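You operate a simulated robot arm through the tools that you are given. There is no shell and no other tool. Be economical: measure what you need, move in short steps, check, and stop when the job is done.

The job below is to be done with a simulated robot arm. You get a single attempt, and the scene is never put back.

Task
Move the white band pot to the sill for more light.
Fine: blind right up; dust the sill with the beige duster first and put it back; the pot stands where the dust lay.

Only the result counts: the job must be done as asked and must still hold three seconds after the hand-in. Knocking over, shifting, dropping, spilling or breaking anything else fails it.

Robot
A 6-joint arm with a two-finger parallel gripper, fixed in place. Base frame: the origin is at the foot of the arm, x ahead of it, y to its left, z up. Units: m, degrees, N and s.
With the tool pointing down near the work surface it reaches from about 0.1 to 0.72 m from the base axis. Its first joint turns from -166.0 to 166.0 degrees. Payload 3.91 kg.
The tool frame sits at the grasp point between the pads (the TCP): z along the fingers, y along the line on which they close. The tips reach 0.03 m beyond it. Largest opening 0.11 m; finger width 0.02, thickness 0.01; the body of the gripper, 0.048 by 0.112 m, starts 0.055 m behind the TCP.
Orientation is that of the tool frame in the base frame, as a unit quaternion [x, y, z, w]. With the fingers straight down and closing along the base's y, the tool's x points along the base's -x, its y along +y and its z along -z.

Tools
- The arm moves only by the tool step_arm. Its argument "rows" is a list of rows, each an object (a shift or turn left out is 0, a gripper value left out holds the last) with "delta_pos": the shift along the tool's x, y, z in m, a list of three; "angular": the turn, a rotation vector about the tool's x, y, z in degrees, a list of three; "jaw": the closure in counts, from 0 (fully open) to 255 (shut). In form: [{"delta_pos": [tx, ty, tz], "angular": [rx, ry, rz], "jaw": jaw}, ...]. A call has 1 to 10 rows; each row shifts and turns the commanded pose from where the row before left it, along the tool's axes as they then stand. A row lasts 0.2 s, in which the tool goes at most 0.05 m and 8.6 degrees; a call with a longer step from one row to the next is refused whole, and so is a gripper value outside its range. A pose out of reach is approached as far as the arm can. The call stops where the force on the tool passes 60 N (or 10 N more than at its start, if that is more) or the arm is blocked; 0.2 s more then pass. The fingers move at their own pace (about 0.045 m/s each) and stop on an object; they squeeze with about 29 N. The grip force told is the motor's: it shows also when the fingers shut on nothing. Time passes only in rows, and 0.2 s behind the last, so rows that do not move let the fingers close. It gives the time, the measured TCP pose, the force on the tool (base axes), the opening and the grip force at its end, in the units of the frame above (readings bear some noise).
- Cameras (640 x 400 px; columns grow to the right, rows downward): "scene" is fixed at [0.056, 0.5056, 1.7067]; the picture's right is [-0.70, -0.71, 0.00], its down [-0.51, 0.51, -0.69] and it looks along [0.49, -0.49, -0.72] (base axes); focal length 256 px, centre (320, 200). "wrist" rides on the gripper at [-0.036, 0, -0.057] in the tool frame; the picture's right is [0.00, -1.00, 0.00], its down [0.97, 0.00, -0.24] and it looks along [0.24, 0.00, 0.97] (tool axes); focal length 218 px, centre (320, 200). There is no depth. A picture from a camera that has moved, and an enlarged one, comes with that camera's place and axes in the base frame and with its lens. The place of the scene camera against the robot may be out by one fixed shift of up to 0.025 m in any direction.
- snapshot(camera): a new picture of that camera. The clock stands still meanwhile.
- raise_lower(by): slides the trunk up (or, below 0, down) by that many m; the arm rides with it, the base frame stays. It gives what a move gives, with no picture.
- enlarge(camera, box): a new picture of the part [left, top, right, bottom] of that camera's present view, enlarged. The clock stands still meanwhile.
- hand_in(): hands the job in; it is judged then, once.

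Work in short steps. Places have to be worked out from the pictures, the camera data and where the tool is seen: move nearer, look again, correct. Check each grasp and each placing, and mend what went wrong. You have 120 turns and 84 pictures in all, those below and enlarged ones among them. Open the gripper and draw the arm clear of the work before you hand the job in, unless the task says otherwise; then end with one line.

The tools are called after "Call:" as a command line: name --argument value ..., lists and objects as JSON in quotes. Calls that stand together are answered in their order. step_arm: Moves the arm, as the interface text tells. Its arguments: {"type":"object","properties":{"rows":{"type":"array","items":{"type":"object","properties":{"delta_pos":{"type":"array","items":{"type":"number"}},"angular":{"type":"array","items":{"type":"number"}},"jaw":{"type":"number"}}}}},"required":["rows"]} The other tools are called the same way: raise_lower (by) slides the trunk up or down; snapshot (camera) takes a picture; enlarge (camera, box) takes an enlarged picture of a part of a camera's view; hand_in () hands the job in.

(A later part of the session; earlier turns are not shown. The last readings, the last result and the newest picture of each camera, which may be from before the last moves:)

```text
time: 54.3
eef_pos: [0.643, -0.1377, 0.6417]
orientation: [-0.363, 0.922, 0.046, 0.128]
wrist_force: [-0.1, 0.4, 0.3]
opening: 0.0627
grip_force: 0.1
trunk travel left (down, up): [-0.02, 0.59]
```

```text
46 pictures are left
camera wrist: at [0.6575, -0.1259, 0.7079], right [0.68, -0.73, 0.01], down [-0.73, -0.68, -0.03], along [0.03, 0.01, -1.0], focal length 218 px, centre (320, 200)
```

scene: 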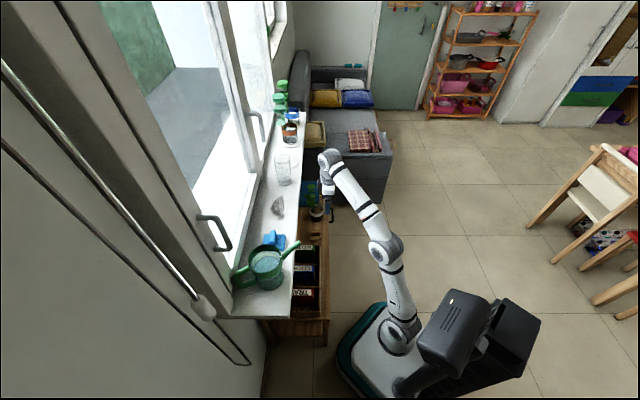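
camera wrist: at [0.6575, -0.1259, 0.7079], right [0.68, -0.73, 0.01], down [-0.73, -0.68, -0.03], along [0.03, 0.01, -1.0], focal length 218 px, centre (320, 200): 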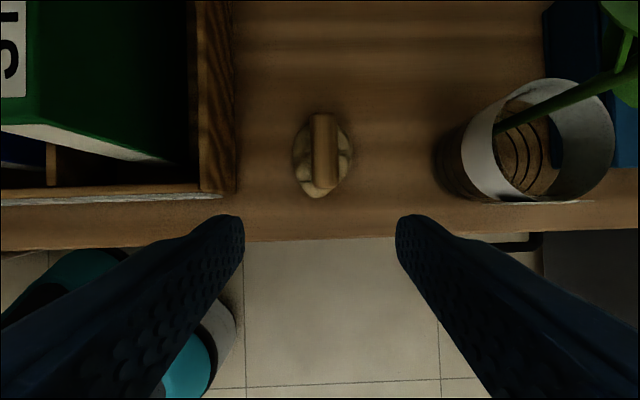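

The handle's top is at about (u 0.56, v -0.426, z 0.507), 0.025 wide. I move over it and down to z ≈ 0.58.

Call:
step_arm --rows '[{"delta_pos": [-0.0333, -0.004, 0.009]}, {"delta_pos": [-0.0333, -0.004, 0.009]}, {"delta_pos": [0.008, 0, 0.029]}, {"delta_pos": [0.008, 0, 0.029]}, {}]'

Call:
snapshot --camera "wrist"

Call:
snapshot --camera "scene"

```text
time: 55.5
eef_pos: [0.6995, -0.0981, 0.5832]
orientation: [-0.364, 0.922, 0.046, 0.127]
wrist_force: [0.4, -0.9, 0.1]
opening: 0.0626
grip_force: 0.0
trunk travel left (down, up): [-0.02, 0.59]
```

```text
45 pictures are left
camera wrist: at [0.7134, -0.084, 0.6485], right [0.68, -0.73, 0.01], down [-0.73, -0.68, -0.03], along [0.03, 0.01, -1.0], focal length 218 px, centre (320, 200)
```

wrist: 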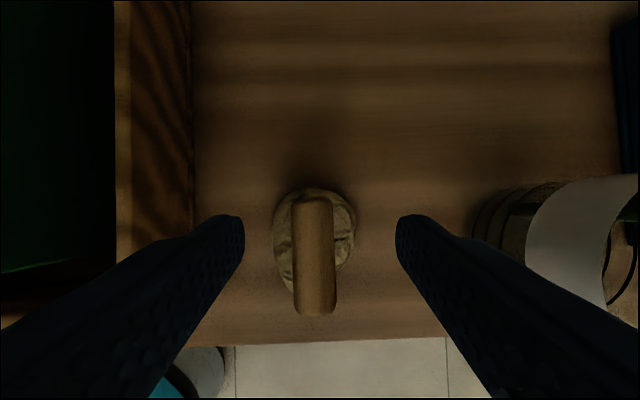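

```text
44 pictures are left
```

scene: 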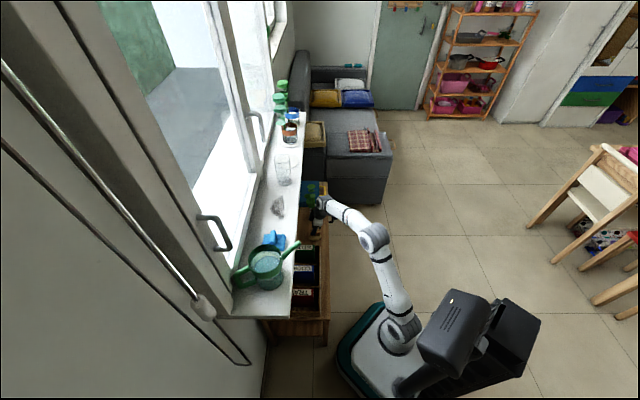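

The handle's top comes out at z ≈ 0.53, right under the TCP. I descend to z ≈ 0.525 and close.

Call:
step_arm --rows '[{"delta_pos": [0.005, 0.002, 0.019]}, {"delta_pos": [0.005, 0, 0.019]}, {"delta_pos": [0.005, 0, 0.018]}, {}, {"jaw": 255}, {"jaw": 255}, {"jaw": 255}, {"jaw": 255}]'

Call:
snapshot --camera "wrist"

```text
time: 57.3
eef_pos: [0.6987, -0.0953, 0.5241]
orientation: [-0.364, 0.922, 0.047, 0.127]
wrist_force: [0.3, -0.2, -0.2]
opening: 0.0551
grip_force: 29.7
trunk travel left (down, up): [-0.02, 0.59]
```

```text
43 pictures are left
camera wrist: at [0.7134, -0.0823, 0.5896], right [0.68, -0.73, 0.01], down [-0.73, -0.68, -0.03], along [0.03, 0.01, -1.0], focal length 218 px, centre (320, 200)
```

wrist: 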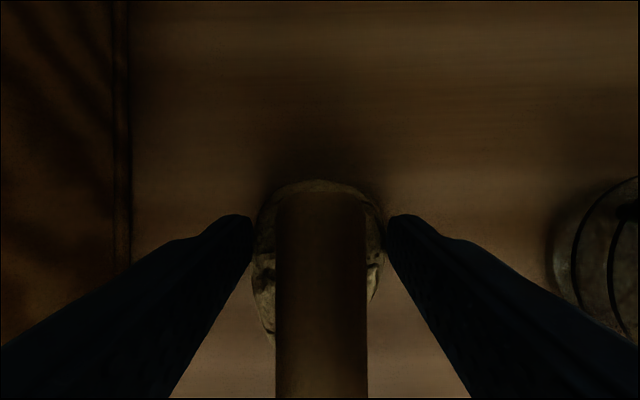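

The fingers closed on the felt pad itself (0.055), too low. I open, rise 0.022 and close on the handle.

Call:
step_arm --rows '[{"jaw": 110}, {"jaw": 110}, {"delta_pos": [-0.0057, 0, -0.0213]}, {}, {"jaw": 255}, {"jaw": 255}, {"jaw": 255}, {"jaw": 255}, {"jaw": 255}]'

Call:
snapshot --camera "wrist"

```text
time: 59.3
eef_pos: [0.6983, -0.0955, 0.5479]
orientation: [-0.363, 0.922, 0.046, 0.127]
wrist_force: [-0.8, 0.5, 1.6]
opening: 0.0214
grip_force: 28.6
trunk travel left (down, up): [-0.02, 0.59]
```

```text
42 pictures are left
camera wrist: at [0.7128, -0.0817, 0.6125], right [0.68, -0.73, 0.01], down [-0.73, -0.68, -0.03], along [0.03, 0.01, -1.0], focal length 218 px, centre (320, 200)
```

wrist: 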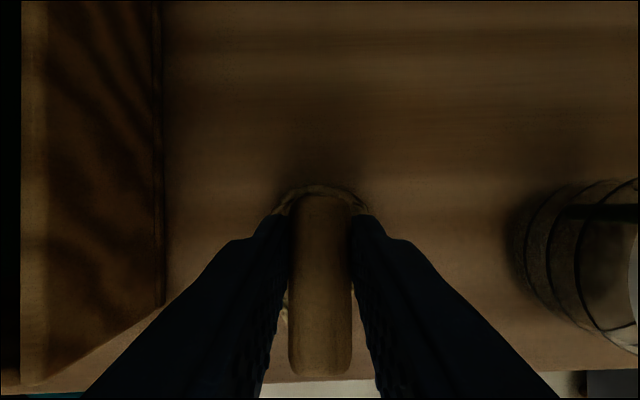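

Handle held (0.0214). I lift 0.04, draw back from under the sill, then raise the trunk.

Call:
step_arm --rows '[{"delta_pos": [-0.0052, 0, -0.0193]}, {"delta_pos": [-0.0052, 0, -0.0193]}, {"delta_pos": [0.029, 0, -0.0078]}, {"delta_pos": [0.029, 0, -0.0078]}, {"delta_pos": [0.029, 0, -0.0078]}, {}]'

Call:
snapshot --camera "wrist"

```text
time: 60.7
eef_pos: [0.6312, -0.1574, 0.5867]
orientation: [-0.364, 0.922, 0.045, 0.127]
wrist_force: [-0.8, -0.2, -0.3]
opening: 0.0214
grip_force: 29.4
trunk travel left (down, up): [-0.02, 0.59]
```

```text
41 pictures are left
camera wrist: at [0.6456, -0.1443, 0.6523], right [0.68, -0.73, 0.01], down [-0.73, -0.68, -0.03], along [0.03, 0.01, -1.0], focal length 218 px, centre (320, 200)
```

wrist: 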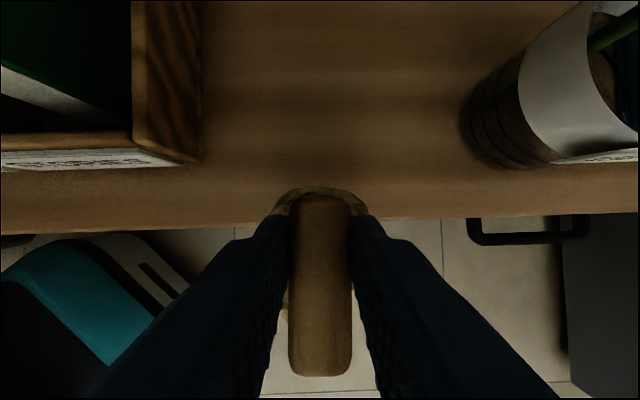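

The duster hangs firmly. Raise the trunk 0.50 m.

Call:
raise_lower --by 0.5

Call:
step_arm --rows '[{"delta_pos": [0, 0.045, 0]}, {"delta_pos": [0, 0.045, 0]}, {"delta_pos": [0, 0.045, 0]}, {"delta_pos": [0, 0.045, 0]}, {}]'

Call:
snapshot --camera "wrist"

Call:
enlarge --camera "scene" --box '[220, 130, 380, 250]'

```text
refused: 0.5 is not a number from -0.4 to 0.4
```

```text
time: 61.9
eef_pos: [0.5091, -0.025, 0.5867]
orientation: [-0.363, 0.922, 0.046, 0.126]
wrist_force: [-0.5, -0.5, -0.7]
opening: 0.0213
grip_force: 28.5
trunk travel left (down, up): [-0.02, 0.59]
```

```text
40 pictures are left
camera wrist: at [0.5236, -0.0116, 0.6506], right [0.68, -0.73, 0.01], down [-0.73, -0.68, -0.03], along [0.03, 0.01, -1.0], focal length 218 px, centre (320, 200)
```

wrist: 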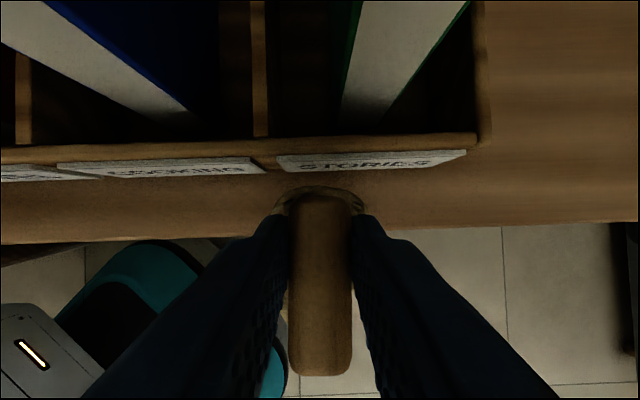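

```text
3.33 times, centred on (300, 190) of scene
camera zoom: at [0.056, 0.5056, 1.7067], right [-0.7, -0.71, 0.0], down [-0.51, 0.51, -0.69], along [0.49, -0.49, -0.72], focal length 854 px, centre (387, 233)
```

zoom: 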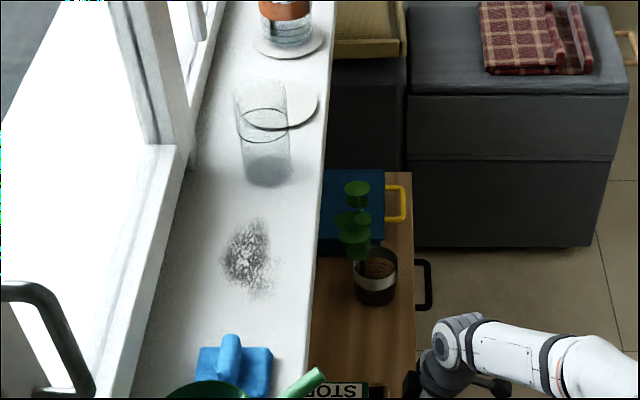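

The trunk move was refused (limit 0.4 per call) while the sideways move went ahead clear of the book box; I'll no longer chain those. The TCP is already at the dust's u = 0.378, so I raise 0.4 then 0.1.

Call:
raise_lower --by 0.4

Call:
raise_lower --by 0.12

Call:
snapshot --camera "wrist"

Call:
enlarge --camera "scene" --box '[220, 130, 380, 250]'

```text
time: 65.7
eef_pos: [0.5084, -0.0265, 0.9858]
orientation: [-0.363, 0.922, 0.045, 0.127]
wrist_force: [-0.3, 0.0, -0.9]
opening: 0.0212
grip_force: 28.7
trunk travel left (down, up): [-0.42, 0.19]
```

```text
time: 67.2
eef_pos: [0.5097, -0.0268, 1.1055]
orientation: [-0.363, 0.922, 0.046, 0.126]
wrist_force: [-0.3, 0.6, -0.9]
opening: 0.0212
grip_force: 29.1
trunk travel left (down, up): [-0.54, 0.07]
```

```text
38 pictures are left
camera wrist: at [0.524, -0.0119, 1.1706], right [0.68, -0.73, 0.01], down [-0.73, -0.68, -0.03], along [0.03, 0.01, -1.0], focal length 218 px, centre (320, 200)
```

wrist: 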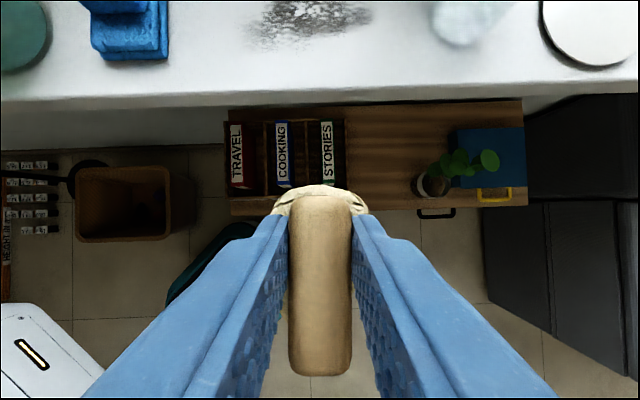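

```text
3.33 times, centred on (300, 190) of scene
camera zoom: at [0.056, 0.5056, 1.7067], right [-0.7, -0.71, 0.0], down [-0.51, 0.51, -0.69], along [0.49, -0.49, -0.72], focal length 854 px, centre (387, 233)
```

zoom: 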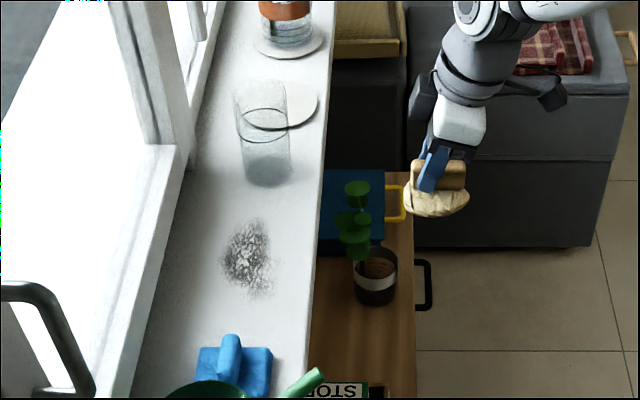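

Dust spans about u 0.31–0.445, v -0.595 – -0.536 (centre 0.38, -0.565); the glass begins at u ≈ 0.506 and the blue duster ends at ≈ 0.245. I carry the duster over the dust's centre, still high.

Call:
step_arm --rows '[{"delta_pos": [-0.0431, 0.0014, 0.0115]}, {"delta_pos": [-0.0431, 0.0014, 0.0115]}, {"delta_pos": [-0.0431, 0.0014, 0.0115]}, {"delta_pos": [-0.0431, 0.0014, 0.0115]}, {"delta_pos": [-0.0431, 0.0014, 0.0115]}, {}]'

Call:
enlarge --camera "scene" --box '[220, 130, 380, 250]'

Call:
snapshot --camera "wrist"

```text
time: 68.6
eef_pos: [0.6677, 0.1328, 1.1089]
orientation: [-0.363, 0.922, 0.045, 0.127]
wrist_force: [0.5, 0.0, -1.4]
opening: 0.0214
grip_force: 29.0
trunk travel left (down, up): [-0.54, 0.07]
```

```text
3.33 times, centred on (300, 190) of scene
camera zoom: at [0.056, 0.5056, 1.7067], right [-0.7, -0.71, 0.0], down [-0.51, 0.51, -0.69], along [0.49, -0.49, -0.72], focal length 854 px, centre (387, 233)
```

zoom: 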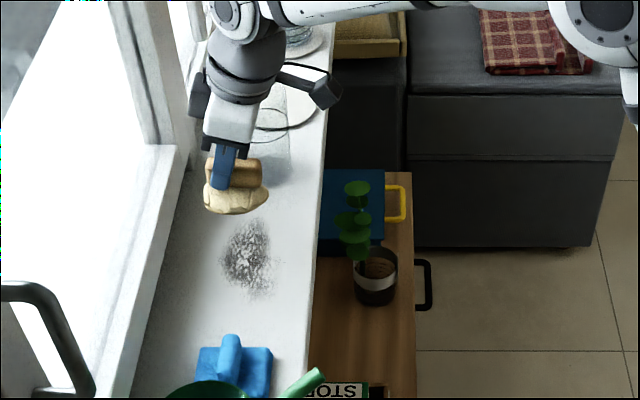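

```text
35 pictures are left
camera wrist: at [0.6829, 0.1466, 1.1731], right [0.68, -0.73, 0.01], down [-0.73, -0.68, -0.03], along [0.03, 0.01, -1.0], focal length 218 px, centre (320, 200)
```

wrist: 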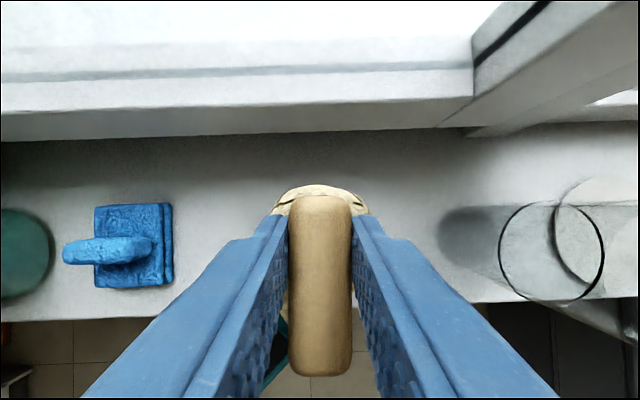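

Well placed over the dust. I descend, the last bit in small steps to feel contact.

Call:
step_arm --rows '[{"delta_pos": [0.0065, 0, 0.0242]}, {"delta_pos": [0.0065, 0, 0.0242]}, {"delta_pos": [0.0013, 0, 0.0048]}, {"delta_pos": [0.0013, 0, 0.0048]}]'

Call:
enlarge --camera "scene" --box '[240, 160, 320, 220]'

```text
time: 69.6
eef_pos: [0.6687, 0.1316, 1.0483]
orientation: [-0.363, 0.922, 0.046, 0.127]
wrist_force: [0.5, 0.3, -0.8]
opening: 0.0213
grip_force: 29.0
trunk travel left (down, up): [-0.54, 0.07]
```

```text
6.67 times, centred on (280, 190) of scene
camera zoom: at [0.056, 0.5056, 1.7067], right [-0.7, -0.71, 0.0], down [-0.51, 0.51, -0.69], along [0.49, -0.49, -0.72], focal length 1708 px, centre (587, 267)
```

zoom: 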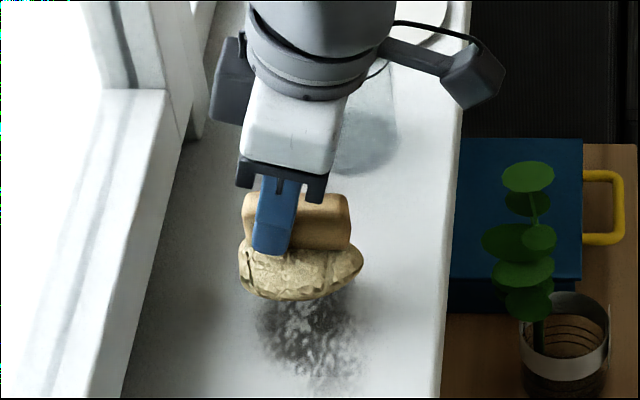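

Still just above. Small 3 mm steps down.

Call:
step_arm --rows '[{"delta_pos": [0.0008, 0, 0.0029]}, {"delta_pos": [0.0008, 0, 0.0029]}, {"delta_pos": [0.0008, 0, 0.0029]}]'

Call:
step_arm --rows '[{"delta_pos": [0.0008, 0, 0.0029]}, {"delta_pos": [0.0008, 0, 0.0029]}]'

```text
time: 70.4
eef_pos: [0.6695, 0.1307, 1.0385]
orientation: [-0.364, 0.922, 0.045, 0.127]
wrist_force: [0.1, -0.3, 0.1]
opening: 0.0212
grip_force: 28.6
trunk travel left (down, up): [-0.54, 0.07]
```

```text
time: 71.0
eef_pos: [0.6672, 0.1314, 1.0327]
orientation: [-0.363, 0.922, 0.046, 0.126]
wrist_force: [-0.6, 0.1, -1.0]
opening: 0.0212
grip_force: 29.1
trunk travel left (down, up): [-0.54, 0.07]
```

Call:
step_arm --rows '[{"delta_pos": [0.0008, 0, 0.0029]}, {"delta_pos": [0.0008, 0, 0.0029]}]'

Call:
step_arm --rows '[{"delta_pos": [0.0008, 0, 0.0029]}]'

Call:
enlarge --camera "scene" --box '[240, 160, 320, 220]'

```text
time: 71.6
eef_pos: [0.6682, 0.1318, 1.0282]
orientation: [-0.364, 0.922, 0.046, 0.127]
wrist_force: [-0.3, -0.1, -1.1]
opening: 0.0214
grip_force: 29.1
trunk travel left (down, up): [-0.54, 0.07]
```

```text
time: 72.0
eef_pos: [0.6688, 0.1305, 1.0245]
orientation: [-0.363, 0.922, 0.046, 0.127]
wrist_force: [0.2, -0.2, -0.6]
opening: 0.0214
grip_force: 29.1
trunk travel left (down, up): [-0.54, 0.07]
```

```text
6.67 times, centred on (280, 190) of scene
camera zoom: at [0.056, 0.5056, 1.7067], right [-0.7, -0.71, 0.0], down [-0.51, 0.51, -0.69], along [0.49, -0.49, -0.72], focal length 1708 px, centre (587, 267)
```

zoom: 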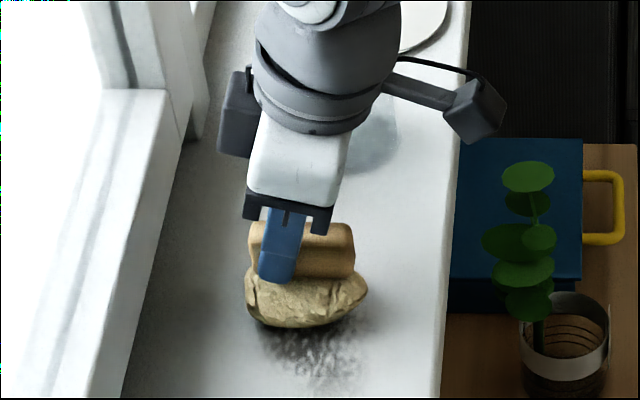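

No contact yet, the gap is nearly closed. Continuing gently.

Call:
step_arm --rows '[{"delta_pos": [0.0008, 0, 0.0029]}, {"delta_pos": [0.0008, 0, 0.0029]}]'

Call:
step_arm --rows '[{"delta_pos": [0.0008, 0, 0.0029]}, {"delta_pos": [0.0008, 0, 0.0029]}]'

```text
time: 72.6
eef_pos: [0.6676, 0.1313, 1.018]
orientation: [-0.363, 0.922, 0.047, 0.127]
wrist_force: [0.5, 0.7, 0.6]
opening: 0.0213
grip_force: 29.3
trunk travel left (down, up): [-0.54, 0.07]
```

```text
time: 73.2
eef_pos: [0.6694, 0.1312, 1.0174]
orientation: [-0.363, 0.921, 0.046, 0.133]
wrist_force: [4.0, 2.1, 34.8]
opening: 0.0216
grip_force: 29.2
trunk travel left (down, up): [-0.54, 0.07]
```

Contact at TCP z 1.017 with 35 N. I ease off 2.5 mm and wipe along the sill over the whole patch.

Call:
step_arm --rows '[{"delta_pos": [-0.0006, 0, -0.0024]}, {"delta_pos": [0, -0.02, 0]}, {"delta_pos": [0, -0.022, 0]}, {"delta_pos": [0, 0.024, 0]}, {"delta_pos": [0, 0.024, 0]}, {"delta_pos": [0, 0.024, 0]}, {"delta_pos": [0, 0.024, 0]}, {"delta_pos": [0, 0.022, 0]}]'

Call:
enlarge --camera "scene" --box '[220, 130, 380, 250]'

```text
time: 75.0
eef_pos: [0.6178, 0.187, 1.0168]
orientation: [-0.362, 0.922, 0.046, 0.132]
wrist_force: [8.8, -8.1, 38.6]
opening: 0.0216
grip_force: 29.2
trunk travel left (down, up): [-0.54, 0.07]
```

```text
3.33 times, centred on (300, 190) of scene
camera zoom: at [0.056, 0.5056, 1.7067], right [-0.7, -0.71, 0.0], down [-0.51, 0.51, -0.69], along [0.49, -0.49, -0.72], focal length 854 px, centre (387, 233)
```

zoom: 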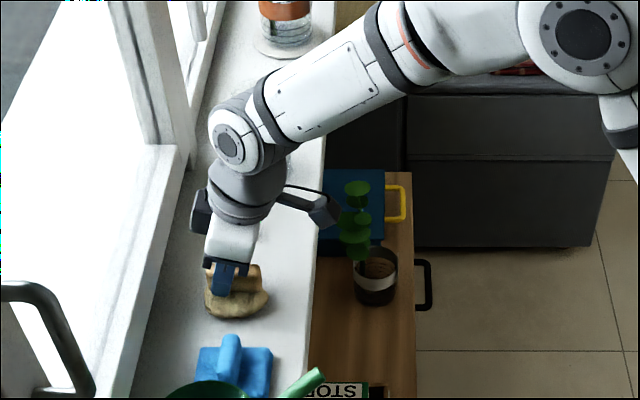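

The visible dust is going. I stroke back along the patch, a touch nearer the room side, and lift after.

Call:
step_arm --rows '[{"delta_pos": [0.0087, -0.01, -0.0036]}, {"delta_pos": [0, -0.024, 0]}, {"delta_pos": [0, -0.024, 0]}, {"delta_pos": [0, -0.024, 0]}, {"delta_pos": [0, -0.024, 0]}, {"delta_pos": [-0.0174, -0.01, 0.0046]}, {"delta_pos": [0, 0.024, 0]}, {"delta_pos": [0, 0.024, 0]}, {"delta_pos": [0, 0.024, 0]}, {"delta_pos": [0, 0.024, 0]}]'

Call:
step_arm --rows '[{"delta_pos": [-0.0065, 0, -0.0242]}, {"delta_pos": [-0.0065, 0, -0.0242]}, {"delta_pos": [-0.0065, 0, -0.0242]}, {"delta_pos": [0.0431, 0, -0.0115]}, {"delta_pos": [0.0431, 0, -0.0115]}, {"delta_pos": [0.0431, 0, -0.0115]}, {"delta_pos": [0.0431, 0, -0.0115]}]'

Call:
snapshot --camera "wrist"

Call:
enlarge --camera "scene" --box '[220, 130, 380, 250]'

```text
time: 77.2
eef_pos: [0.6353, 0.1775, 1.0165]
orientation: [-0.363, 0.922, 0.046, 0.128]
wrist_force: [1.6, -1.9, 15.2]
opening: 0.0212
grip_force: 29.2
trunk travel left (down, up): [-0.54, 0.07]
```

```text
time: 78.8
eef_pos: [0.5051, 0.0563, 1.0879]
orientation: [-0.363, 0.922, 0.045, 0.128]
wrist_force: [0.6, 0.6, -0.6]
opening: 0.0213
grip_force: 28.4
trunk travel left (down, up): [-0.54, 0.07]
```

```text
31 pictures are left
camera wrist: at [0.5183, 0.0698, 1.1535], right [0.68, -0.73, 0.01], down [-0.73, -0.68, -0.03], along [0.03, 0.01, -1.0], focal length 218 px, centre (320, 200)
```

wrist: 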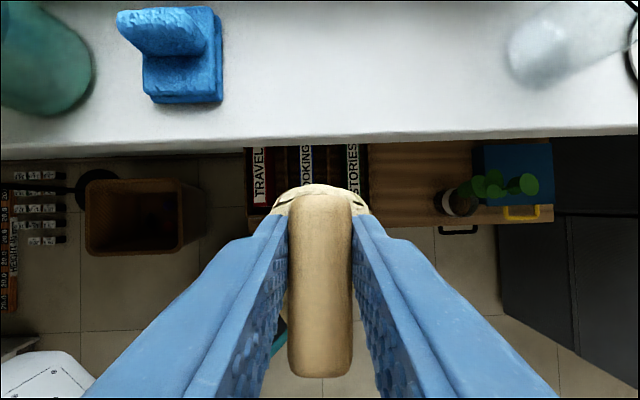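

```text
3.33 times, centred on (300, 190) of scene
camera zoom: at [0.056, 0.5056, 1.7067], right [-0.7, -0.71, 0.0], down [-0.51, 0.51, -0.69], along [0.49, -0.49, -0.72], focal length 854 px, centre (387, 233)
```

zoom: 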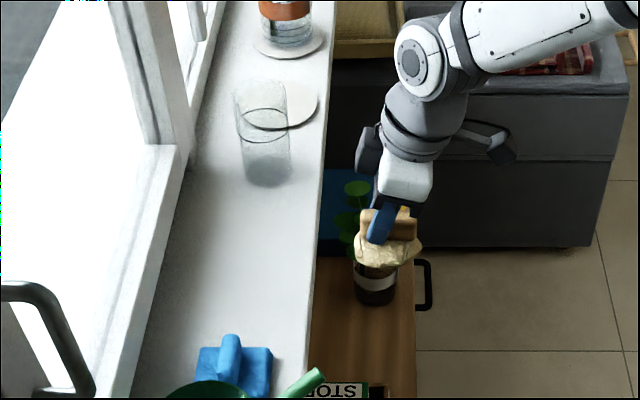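

The sill is clean and the neighbours untouched. Now I take the duster back: away from the sill, along to the table spot, then the trunk down.

Call:
step_arm --rows '[{"delta_pos": [0.029, 0, -0.0078]}, {"delta_pos": [0.029, 0, -0.0078]}, {"delta_pos": [0, -0.04, 0]}, {"delta_pos": [0, -0.04, 0]}, {"delta_pos": [0, -0.04, 0]}, {"delta_pos": [0, -0.04, 0]}, {"delta_pos": [0, -0.04, 0]}, {"delta_pos": [0, -0.04, 0]}, {}]'

```text
time: 80.8
eef_pos: [0.6227, -0.1611, 1.0904]
orientation: [-0.363, 0.922, 0.045, 0.127]
wrist_force: [0.0, -0.8, -0.9]
opening: 0.0213
grip_force: 29.2
trunk travel left (down, up): [-0.54, 0.07]
```

In place above the table front. Lowering the trunk in two moves.

Call:
raise_lower --by -0.4

Call:
raise_lower --by -0.1

Call:
snapshot --camera "wrist"

```text
time: 84.7
eef_pos: [0.6233, -0.1612, 0.69]
orientation: [-0.364, 0.922, 0.045, 0.127]
wrist_force: [-0.8, -0.9, 0.2]
opening: 0.0213
grip_force: 29.1
trunk travel left (down, up): [-0.14, 0.47]
```

```text
time: 86.0
eef_pos: [0.6232, -0.1621, 0.5901]
orientation: [-0.364, 0.922, 0.045, 0.127]
wrist_force: [-0.7, 0.5, -0.7]
opening: 0.0212
grip_force: 28.8
trunk travel left (down, up): [-0.04, 0.57]
```

```text
29 pictures are left
camera wrist: at [0.6375, -0.1473, 0.6548], right [0.68, -0.73, 0.01], down [-0.73, -0.68, -0.03], along [0.03, 0.01, -1.0], focal length 218 px, centre (320, 200)
```

wrist: 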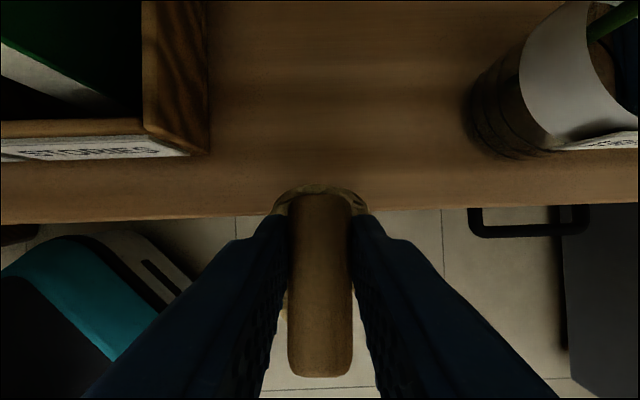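

The view matches the pick-up one. I move forward over the original spot and lower to just above the pick height.

Call:
step_arm --rows '[{"delta_pos": [-0.0323, -0.001, 0.0086]}, {"delta_pos": [-0.0323, -0.001, 0.0086]}, {"delta_pos": [-0.0323, -0.0005, 0.0086]}, {"delta_pos": [0.0047, 0, 0.0174]}, {"delta_pos": [0.0047, 0, 0.0174]}, {}]'

```text
time: 87.4
eef_pos: [0.6988, -0.0956, 0.5537]
orientation: [-0.363, 0.922, 0.047, 0.126]
wrist_force: [-0.3, 0.0, -0.7]
opening: 0.0214
grip_force: 29.0
trunk travel left (down, up): [-0.04, 0.57]
```

Exactly over the old spot, 6 mm above the pick height. I lower in 3 mm steps to contact.

Call:
step_arm --rows '[{"delta_pos": [0.0008, 0, 0.0029]}, {"delta_pos": [0.0006, 0, 0.0021]}]'

Call:
step_arm --rows '[{"delta_pos": [0.0005, 0, 0.0017]}]'

```text
time: 88.0
eef_pos: [0.7, -0.0944, 0.5498]
orientation: [-0.363, 0.922, 0.045, 0.126]
wrist_force: [-0.9, -0.3, -1.0]
opening: 0.0214
grip_force: 29.6
trunk travel left (down, up): [-0.04, 0.57]
```

```text
time: 88.4
eef_pos: [0.698, -0.0951, 0.5486]
orientation: [-0.364, 0.922, 0.046, 0.127]
wrist_force: [0.6, 0.0, -1.0]
opening: 0.0211
grip_force: 29.0
trunk travel left (down, up): [-0.04, 0.57]
```

Call:
step_arm --rows '[{"delta_pos": [0.0005, 0, 0.0019]}]'

Call:
step_arm --rows '[{"delta_pos": [0.0005, 0, 0.0019]}]'

```text
time: 88.8
eef_pos: [0.6985, -0.0952, 0.5454]
orientation: [-0.363, 0.922, 0.046, 0.127]
wrist_force: [0.3, -0.2, 0.9]
opening: 0.0214
grip_force: 28.7
trunk travel left (down, up): [-0.04, 0.57]
```

```text
time: 89.2
eef_pos: [0.6976, -0.095, 0.5459]
orientation: [-0.364, 0.922, 0.046, 0.128]
wrist_force: [-0.6, -0.7, 12.8]
opening: 0.0214
grip_force: 29.3
trunk travel left (down, up): [-0.04, 0.57]
```

Touching down (13 N). I open, rise along the tool axis and back off, then look.

Call:
step_arm --rows '[{"jaw": 110}, {"jaw": 110}, {"jaw": 110}, {"delta_pos": [0, 0, -0.03]}, {"delta_pos": [0, 0, -0.03]}, {"delta_pos": [0.029, 0, -0.0078]}, {"delta_pos": [0.029, 0, -0.0078]}, {}]'

Call:
snapshot --camera "wrist"

```text
time: 91.0
eef_pos: [0.6427, -0.1459, 0.6018]
orientation: [-0.363, 0.922, 0.046, 0.126]
wrist_force: [0.2, -0.6, 0.8]
opening: 0.0623
grip_force: 0.1
trunk travel left (down, up): [-0.04, 0.57]
```

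```text
28 pictures are left
camera wrist: at [0.6576, -0.1326, 0.6666], right [0.68, -0.73, 0.01], down [-0.73, -0.68, -0.03], along [0.03, 0.01, -1.0], focal length 218 px, centre (320, 200)
```

wrist: 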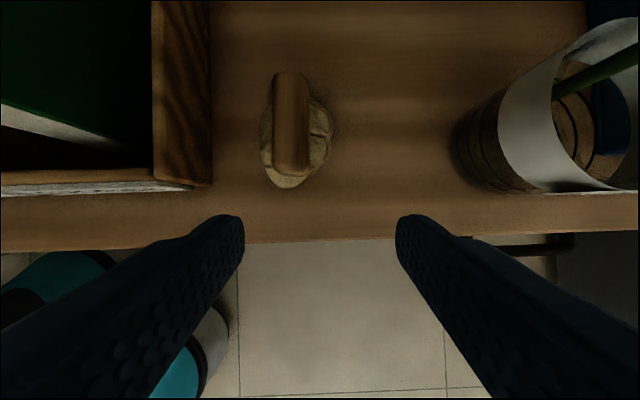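

The duster stands level but seems about 0.017 m off toward the book box. I go back over the original spot with wider jaws; closing there will centre it on its old place.

Call:
step_arm --rows '[{"delta_pos": [-0.029, -0.002, 0.0078], "jaw": 65}, {"delta_pos": [-0.029, 0, 0.0078]}, {}, {"delta_pos": [0, 0, 0.029]}, {"delta_pos": [0, 0, 0.027]}, {}]'

Call:
snapshot --camera "wrist"

```text
time: 92.4
eef_pos: [0.6984, -0.0958, 0.5485]
orientation: [-0.364, 0.921, 0.046, 0.127]
wrist_force: [-1.1, 0.0, 0.3]
opening: 0.0821
grip_force: 0.1
trunk travel left (down, up): [-0.04, 0.57]
```

```text
27 pictures are left
camera wrist: at [0.7126, -0.0822, 0.6132], right [0.68, -0.73, 0.01], down [-0.73, -0.68, -0.03], along [0.03, 0.01, -1.0], focal length 218 px, centre (320, 200)
```

wrist: 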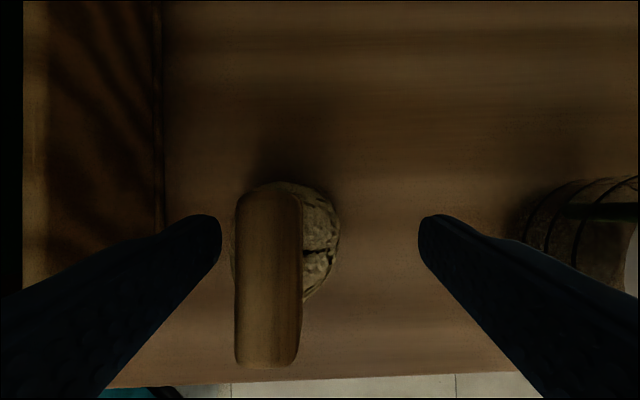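

The handle is 0.018 m off centre between the fingers. Closing gently to bring it to centre.

Call:
step_arm --rows '[{"jaw": 120}, {"jaw": 150}, {"jaw": 180}, {"jaw": 200}, {"jaw": 200}, {"jaw": 200}]'

Call:
snapshot --camera "wrist"

```text
time: 93.8
eef_pos: [0.6977, -0.0958, 0.5482]
orientation: [-0.363, 0.922, 0.045, 0.128]
wrist_force: [0.0, 0.6, -0.6]
opening: 0.0237
grip_force: 0.0
trunk travel left (down, up): [-0.04, 0.57]
```

```text
26 pictures are left
camera wrist: at [0.7126, -0.0823, 0.6134], right [0.68, -0.73, 0.01], down [-0.73, -0.68, -0.03], along [0.03, 0.01, -1.0], focal length 218 px, centre (320, 200)
```

wrist: 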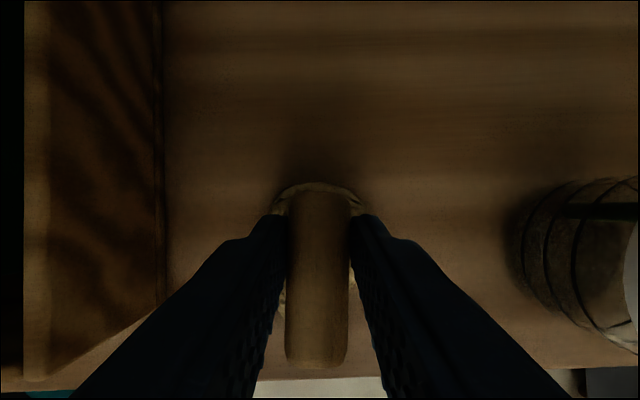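

Now centred with the fingers just around it, not squeezing. I open slowly and check it stays.

Call:
step_arm --rows '[{"jaw": 190}, {"jaw": 175}, {"jaw": 160}, {"jaw": 140}, {"jaw": 110}, {"jaw": 100}, {}]'

Call:
snapshot --camera "wrist"

```text
time: 95.4
eef_pos: [0.6978, -0.0953, 0.5487]
orientation: [-0.364, 0.921, 0.045, 0.128]
wrist_force: [1.0, 0.3, -0.4]
opening: 0.0668
grip_force: 0.0
trunk travel left (down, up): [-0.04, 0.57]
```

```text
25 pictures are left
camera wrist: at [0.7126, -0.0823, 0.6134], right [0.68, -0.73, 0.01], down [-0.73, -0.68, -0.03], along [0.03, 0.01, -1.0], focal length 218 px, centre (320, 200)
```

wrist: 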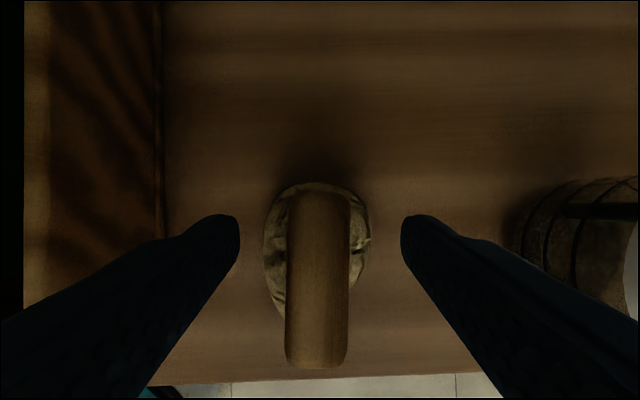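

The duster is back on its exact spot. Next the pot, at about (0.80, -0.216), rim z ≈ 0.54, diameter ≈ 0.07: I'll take it from the room side, tool 20 degrees below horizontal. First rise, back off, then yaw and pitch.

Call:
step_arm --rows '[{"delta_pos": [0, 0, -0.03]}, {"delta_pos": [0, 0, -0.03]}, {"delta_pos": [0.035, 0, -0.02]}, {"delta_pos": [0.04, 0, -0.03]}, {"delta_pos": [0.04, 0, -0.03], "jaw": 0}, {}]'

Call:
step_arm --rows '[{"angular": [1.8, 0, 6.76]}, {"angular": [1.8, 0, 6.76]}, {"angular": [1.8, 0, 6.76]}, {"angular": [1.8, 0, 6.76]}, {"angular": [0, -7.86, 0]}, {"angular": [0, -7.86, 0]}, {"angular": [0, -7.86, 0]}, {"angular": [0, -7.86, 0]}]'

Call:
snapshot --camera "wrist"

```text
time: 96.8
eef_pos: [0.5888, -0.1978, 0.6506]
orientation: [-0.364, 0.922, 0.046, 0.127]
wrist_force: [-0.4, -0.2, -0.4]
opening: 0.1101
grip_force: 0.2
trunk travel left (down, up): [-0.04, 0.57]
```

```text
time: 98.6
eef_pos: [0.5902, -0.196, 0.6522]
orientation: [-0.12, 0.909, 0.051, 0.396]
wrist_force: [0.3, 0.1, -0.4]
opening: 0.11
grip_force: 0.0
trunk travel left (down, up): [-0.04, 0.57]
```

```text
24 pictures are left
camera wrist: at [0.5737, -0.2012, 0.7178], right [0.26, -0.97, 0.0], down [-0.81, -0.22, -0.55], along [0.53, 0.14, -0.84], focal length 218 px, centre (320, 200)
```

wrist: 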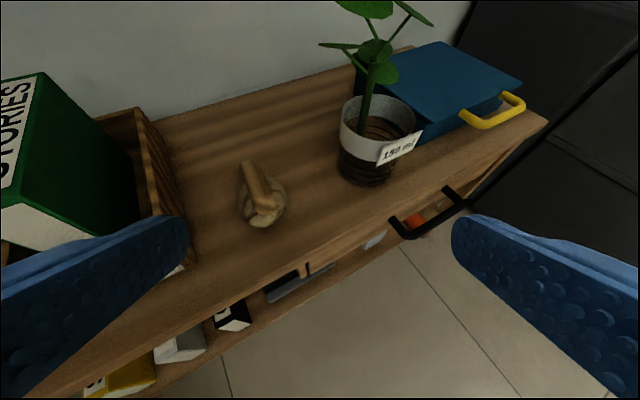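

The view fixes the pot's base at (0.8025, -0.214), rim z ≈ 0.566, diameter ≈ 0.085, with a "150 ml" tag on its front right at z > 0.526. I pitch to 20 degrees below horizontal and go to a pre-grasp 0.13 m short, low.

Call:
step_arm --rows '[{"angular": [0, -7.7, 0]}, {"angular": [0, -7.7, 0]}, {"angular": [0, -7.7, 0]}, {"delta_pos": [0.0243, -0.0145, 0.0222]}, {"delta_pos": [0.0243, -0.0145, 0.0222]}, {"delta_pos": [0.0243, -0.0145, 0.0222]}, {"delta_pos": [0.0243, -0.0145, 0.0222]}, {"delta_pos": [0.0243, -0.0145, 0.0222]}, {}]'

Call:
snapshot --camera "wrist"

```text
time: 100.6
eef_pos: [0.6707, -0.2516, 0.4999]
orientation: [-0.107, 0.811, 0.074, 0.571]
wrist_force: [-0.5, 0.1, 2.4]
opening: 0.1101
grip_force: 0.1
trunk travel left (down, up): [-0.04, 0.57]
```

```text
23 pictures are left
camera wrist: at [0.631, -0.2616, 0.5532], right [0.26, -0.97, 0.0], down [-0.53, -0.14, -0.83], along [0.8, 0.21, -0.55], focal length 218 px, centre (320, 200)
```

wrist: 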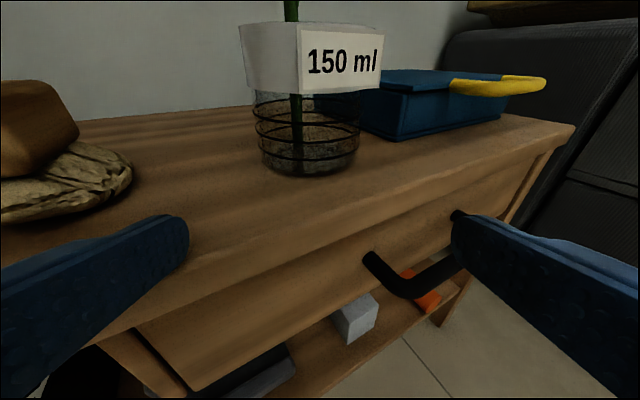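

I look closer at the pot to get its width and the tag's extent.

Call:
enlarge --camera "wrist" --box '[220, 0, 420, 200]'

Call:
enlarge --camera "scene" --box '[280, 160, 360, 240]'

```text
2.00 times, centred on (320, 100) of wrist
camera zoom: at [0.631, -0.2616, 0.5532], right [0.26, -0.97, 0.0], down [-0.53, -0.14, -0.83], along [0.8, 0.21, -0.55], focal length 436 px, centre (320, 400)
```

zoom: 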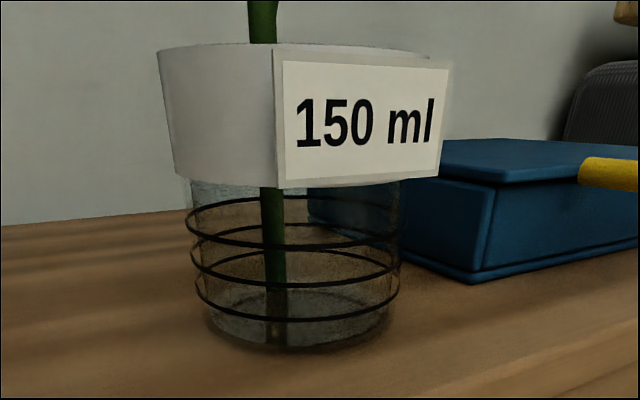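

```text
5.00 times, centred on (320, 200) of scene
camera zoom: at [0.056, 0.5056, 1.7067], right [-0.7, -0.71, 0.0], down [-0.51, 0.51, -0.69], along [0.49, -0.49, -0.72], focal length 1281 px, centre (320, 200)
```

zoom: 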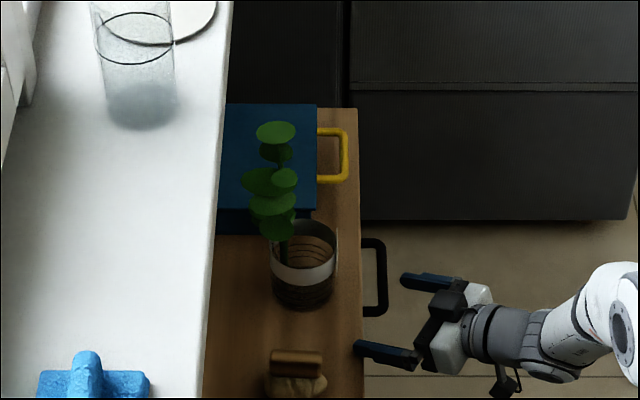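

The pot is a cylinder ≈0.085 wide, centred ≈1 cm left of the tool's plane; the tag's lower edge is at z ≈ 0.537. I flatten the tool to 10 degrees below horizontal, shift left, and advance so the tips begin to straddle it.

Call:
step_arm --rows '[{"angular": [0, -5, 0]}, {"angular": [0, -5, 0]}, {"delta_pos": [-0.0049, 0.0105, -0.0009]}, {"delta_pos": [-0.0056, 0, 0.0315]}, {"delta_pos": [-0.0056, 0, 0.0315]}, {"delta_pos": [-0.0053, 0, 0.03]}, {}]'

Call:
snapshot --camera "wrist"

Call:
enlarge --camera "scene" --box '[280, 160, 360, 240]'

```text
time: 102.2
eef_pos: [0.7611, -0.2167, 0.5051]
orientation: [-0.1, 0.759, 0.083, 0.638]
wrist_force: [0.2, -0.4, -0.4]
opening: 0.1099
grip_force: 0.1
trunk travel left (down, up): [-0.04, 0.57]
```

```text
20 pictures are left
camera wrist: at [0.7122, -0.2301, 0.5499], right [0.26, -0.97, 0.0], down [-0.39, -0.11, -0.92], along [0.88, 0.24, -0.4], focal length 218 px, centre (320, 200)
```

wrist: 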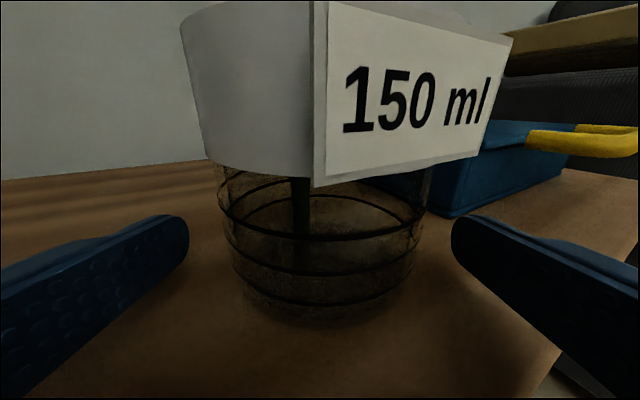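

```text
5.00 times, centred on (320, 200) of scene
camera zoom: at [0.056, 0.5056, 1.7067], right [-0.7, -0.71, 0.0], down [-0.51, 0.51, -0.69], along [0.49, -0.49, -0.72], focal length 1281 px, centre (320, 200)
```

zoom: 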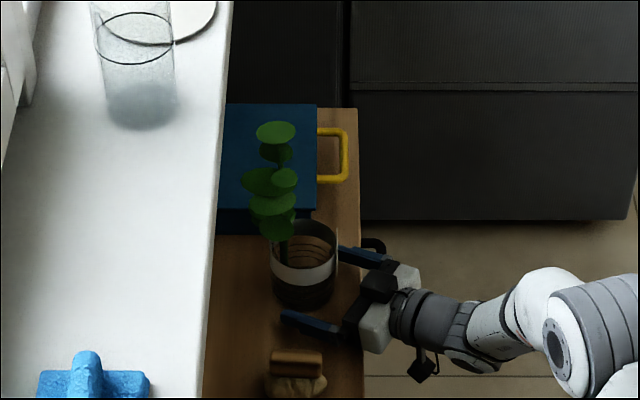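

Well centred; pot centre is ≈0.038 m ahead of the TCP, with the blue box's corner 2 cm beyond where the tips will end. I advance 0.03 and close.

Call:
step_arm --rows '[{"delta_pos": [-0.0026, 0, 0.0148]}, {"delta_pos": [-0.0026, 0, 0.0148]}, {}, {"jaw": 60}, {"jaw": 90}, {"jaw": 120}, {"jaw": 255}, {"jaw": 255}, {"jaw": 255}]'

Call:
snapshot --camera "wrist"

```text
time: 104.2
eef_pos: [0.7872, -0.2086, 0.5059]
orientation: [-0.1, 0.758, 0.083, 0.639]
wrist_force: [0.5, -1.1, 0.9]
opening: 0.0788
grip_force: 29.1
trunk travel left (down, up): [-0.04, 0.57]
```

```text
18 pictures are left
camera wrist: at [0.7396, -0.2213, 0.5512], right [0.26, -0.97, 0.0], down [-0.39, -0.11, -0.92], along [0.88, 0.24, -0.4], focal length 218 px, centre (320, 200)
```

wrist: 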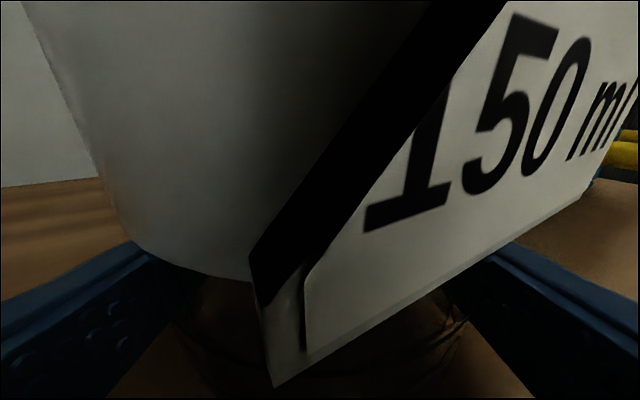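

Pot held (0.0788). I lift it 0.03 and check before drawing it back.

Call:
step_arm --rows '[{"delta_pos": [-0.0098, 0, -0.0017]}, {"delta_pos": [-0.0197, 0, -0.0035]}, {}]'

Call:
enlarge --camera "scene" --box '[280, 160, 360, 240]'

```text
time: 105.0
eef_pos: [0.7866, -0.2084, 0.5336]
orientation: [-0.1, 0.759, 0.083, 0.638]
wrist_force: [1.1, 0.4, -2.4]
opening: 0.0791
grip_force: 29.1
trunk travel left (down, up): [-0.04, 0.57]
```

```text
5.00 times, centred on (320, 200) of scene
camera zoom: at [0.056, 0.5056, 1.7067], right [-0.7, -0.71, 0.0], down [-0.51, 0.51, -0.69], along [0.49, -0.49, -0.72], focal length 1281 px, centre (320, 200)
```

zoom: 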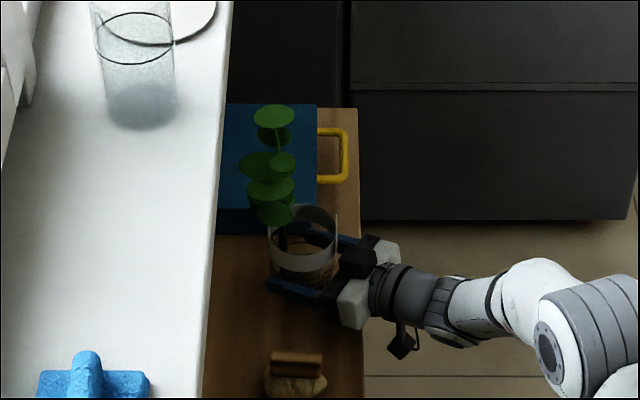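

The pot is up and upright, the plant clear. I lift a little more and draw back out from the wall.

Call:
step_arm --rows '[{"delta_pos": [-0.0295, 0, -0.0052]}, {"delta_pos": [0.006, 0, -0.034]}, {"delta_pos": [0.007, 0, -0.0394]}, {"delta_pos": [0.007, 0, -0.0394]}, {"delta_pos": [0.007, 0, -0.0394]}, {"delta_pos": [0.006, 0, -0.034]}, {}]'

```text
time: 106.6
eef_pos: [0.6048, -0.2593, 0.5639]
orientation: [-0.101, 0.758, 0.084, 0.639]
wrist_force: [0.3, -0.5, -2.9]
opening: 0.0787
grip_force: 28.4
trunk travel left (down, up): [-0.04, 0.57]
```

Clear of the sill. I raise the trunk 0.4 then 0.11 so the pot's bottom is well above the sill.

Call:
raise_lower --by 0.4

Call:
raise_lower --by 0.11

Call:
step_arm --rows '[{"delta_pos": [-0.0007, 0.0395, 0.0038]}, {"delta_pos": [-0.0007, 0.0395, 0.0038]}, {"delta_pos": [-0.0007, 0.0395, 0.0038]}, {"delta_pos": [-0.0007, 0.0395, 0.0038]}, {"delta_pos": [-0.0007, 0.0395, 0.0038]}, {}]'

Call:
snapshot --camera "scene"

```text
time: 110.4
eef_pos: [0.6058, -0.2597, 0.9641]
orientation: [-0.1, 0.758, 0.084, 0.639]
wrist_force: [-1.3, 0.3, -2.7]
opening: 0.0789
grip_force: 28.7
trunk travel left (down, up): [-0.44, 0.17]
```

```text
time: 111.8
eef_pos: [0.6053, -0.2593, 1.0748]
orientation: [-0.101, 0.758, 0.084, 0.639]
wrist_force: [-0.5, 0.3, -2.9]
opening: 0.0788
grip_force: 29.1
trunk travel left (down, up): [-0.55, 0.06]
```

```text
time: 113.2
eef_pos: [0.5729, -0.0643, 1.076]
orientation: [-0.1, 0.758, 0.083, 0.639]
wrist_force: [0.3, 0.8, -3.1]
opening: 0.0791
grip_force: 28.9
trunk travel left (down, up): [-0.55, 0.06]
```

```text
16 pictures are left
```

scene: 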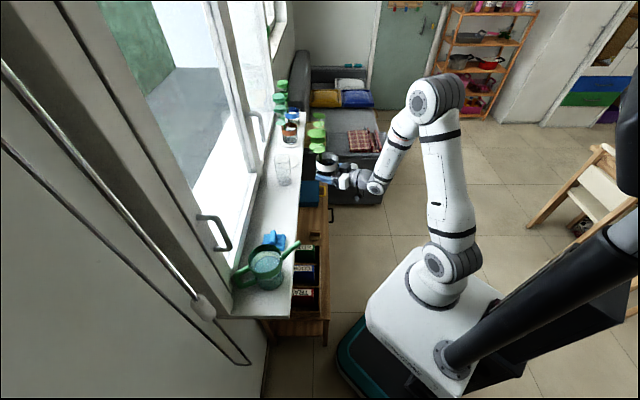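

All good. I carry it in over the cleaned spot, staying high.

Call:
step_arm --rows '[{"delta_pos": [-0.0044, 0.0328, 0.0251]}, {"delta_pos": [-0.0044, 0.0328, 0.0251]}, {"delta_pos": [-0.0044, 0.0328, 0.0251]}, {"delta_pos": [-0.0044, 0.0328, 0.0251]}, {"delta_pos": [-0.0044, 0.0328, 0.0251]}, {}]'

Call:
enlarge --camera "scene" --box '[220, 130, 380, 250]'

Call:
snapshot --camera "wrist"

```text
time: 114.7
eef_pos: [0.675, 0.0791, 1.1048]
orientation: [-0.107, 0.759, 0.095, 0.635]
wrist_force: [0.1, 1.3, -3.0]
opening: 0.0789
grip_force: 29.5
out of reach, approached as far as the arm can: row 1, 2, 3, 4, 5
trunk travel left (down, up): [-0.55, 0.06]
```

```text
3.33 times, centred on (300, 190) of scene
camera zoom: at [0.056, 0.5056, 1.7067], right [-0.7, -0.71, 0.0], down [-0.51, 0.51, -0.69], along [0.49, -0.49, -0.72], focal length 854 px, centre (387, 233)
```

zoom: 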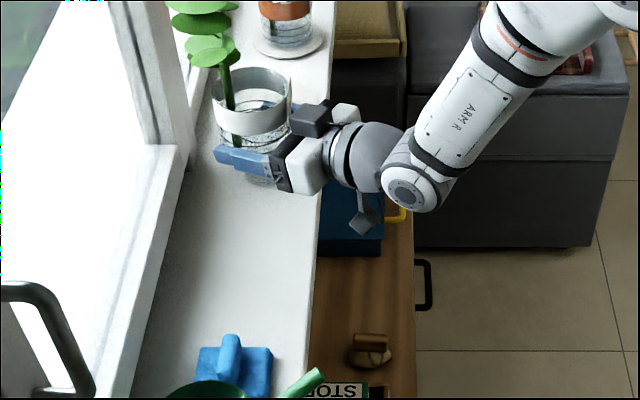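

```text
14 pictures are left
camera wrist: at [0.6273, 0.0646, 1.1512], right [0.28, -0.96, -0.01], down [-0.39, -0.11, -0.91], along [0.88, 0.26, -0.41], focal length 218 px, centre (320, 200)
```

wrist: 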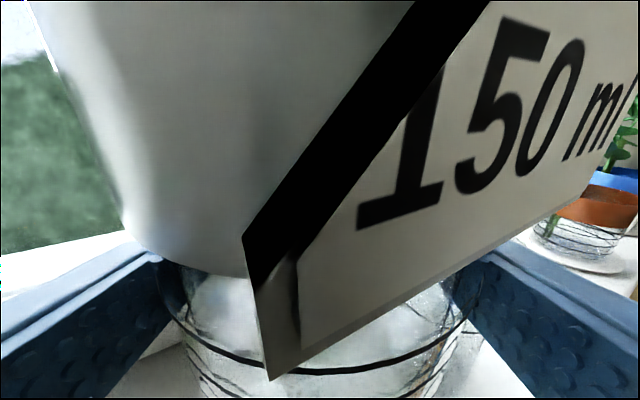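

The TCP stopped at u 0.421, v -0.533 (0.05 short in u) since the wrist is close to the arm's axis. Turning the yaw 30 degrees toward the wall normal puts the wrist further out, so I do that here and level the slight roll.

Call:
step_arm --rows '[{"angular": [-7.39, 0, -1.31]}, {"angular": [-7.39, 0, -1.31]}, {"angular": [-7.39, 0, -1.31]}, {"angular": [-7.39, 0, -1.81]}, {}]'

```text
time: 115.8
eef_pos: [0.674, 0.0795, 1.1044]
orientation: [-0.298, 0.705, 0.243, 0.596]
wrist_force: [-0.5, -0.3, -2.7]
opening: 0.079
grip_force: 29.2
trunk travel left (down, up): [-0.55, 0.06]
```

Yaw is now square to the window. I shift the remaining 0.042 along the sill and 0.018 inward.

Call:
step_arm --rows '[{"delta_pos": [-0.0011, 0.0142, 0.006], "angular": [0, 0, 0.76]}, {"delta_pos": [-0.001, 0.0142, 0.006]}, {"delta_pos": [-0.001, 0.0142, 0.0057]}, {}]'

Call:
enlarge --camera "scene" --box '[220, 130, 380, 250]'

```text
time: 116.8
eef_pos: [0.6588, 0.1214, 1.1054]
orientation: [-0.293, 0.707, 0.247, 0.594]
wrist_force: [0.4, 0.7, -3.1]
opening: 0.0787
grip_force: 29.2
trunk travel left (down, up): [-0.55, 0.06]
```

```text
3.33 times, centred on (300, 190) of scene
camera zoom: at [0.056, 0.5056, 1.7067], right [-0.7, -0.71, 0.0], down [-0.51, 0.51, -0.69], along [0.49, -0.49, -0.72], focal length 854 px, centre (387, 233)
```

zoom: 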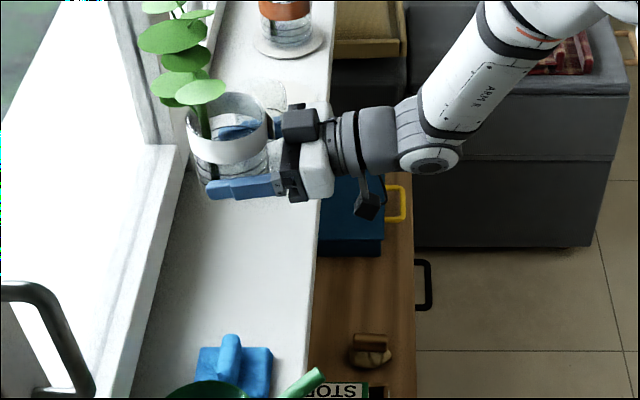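

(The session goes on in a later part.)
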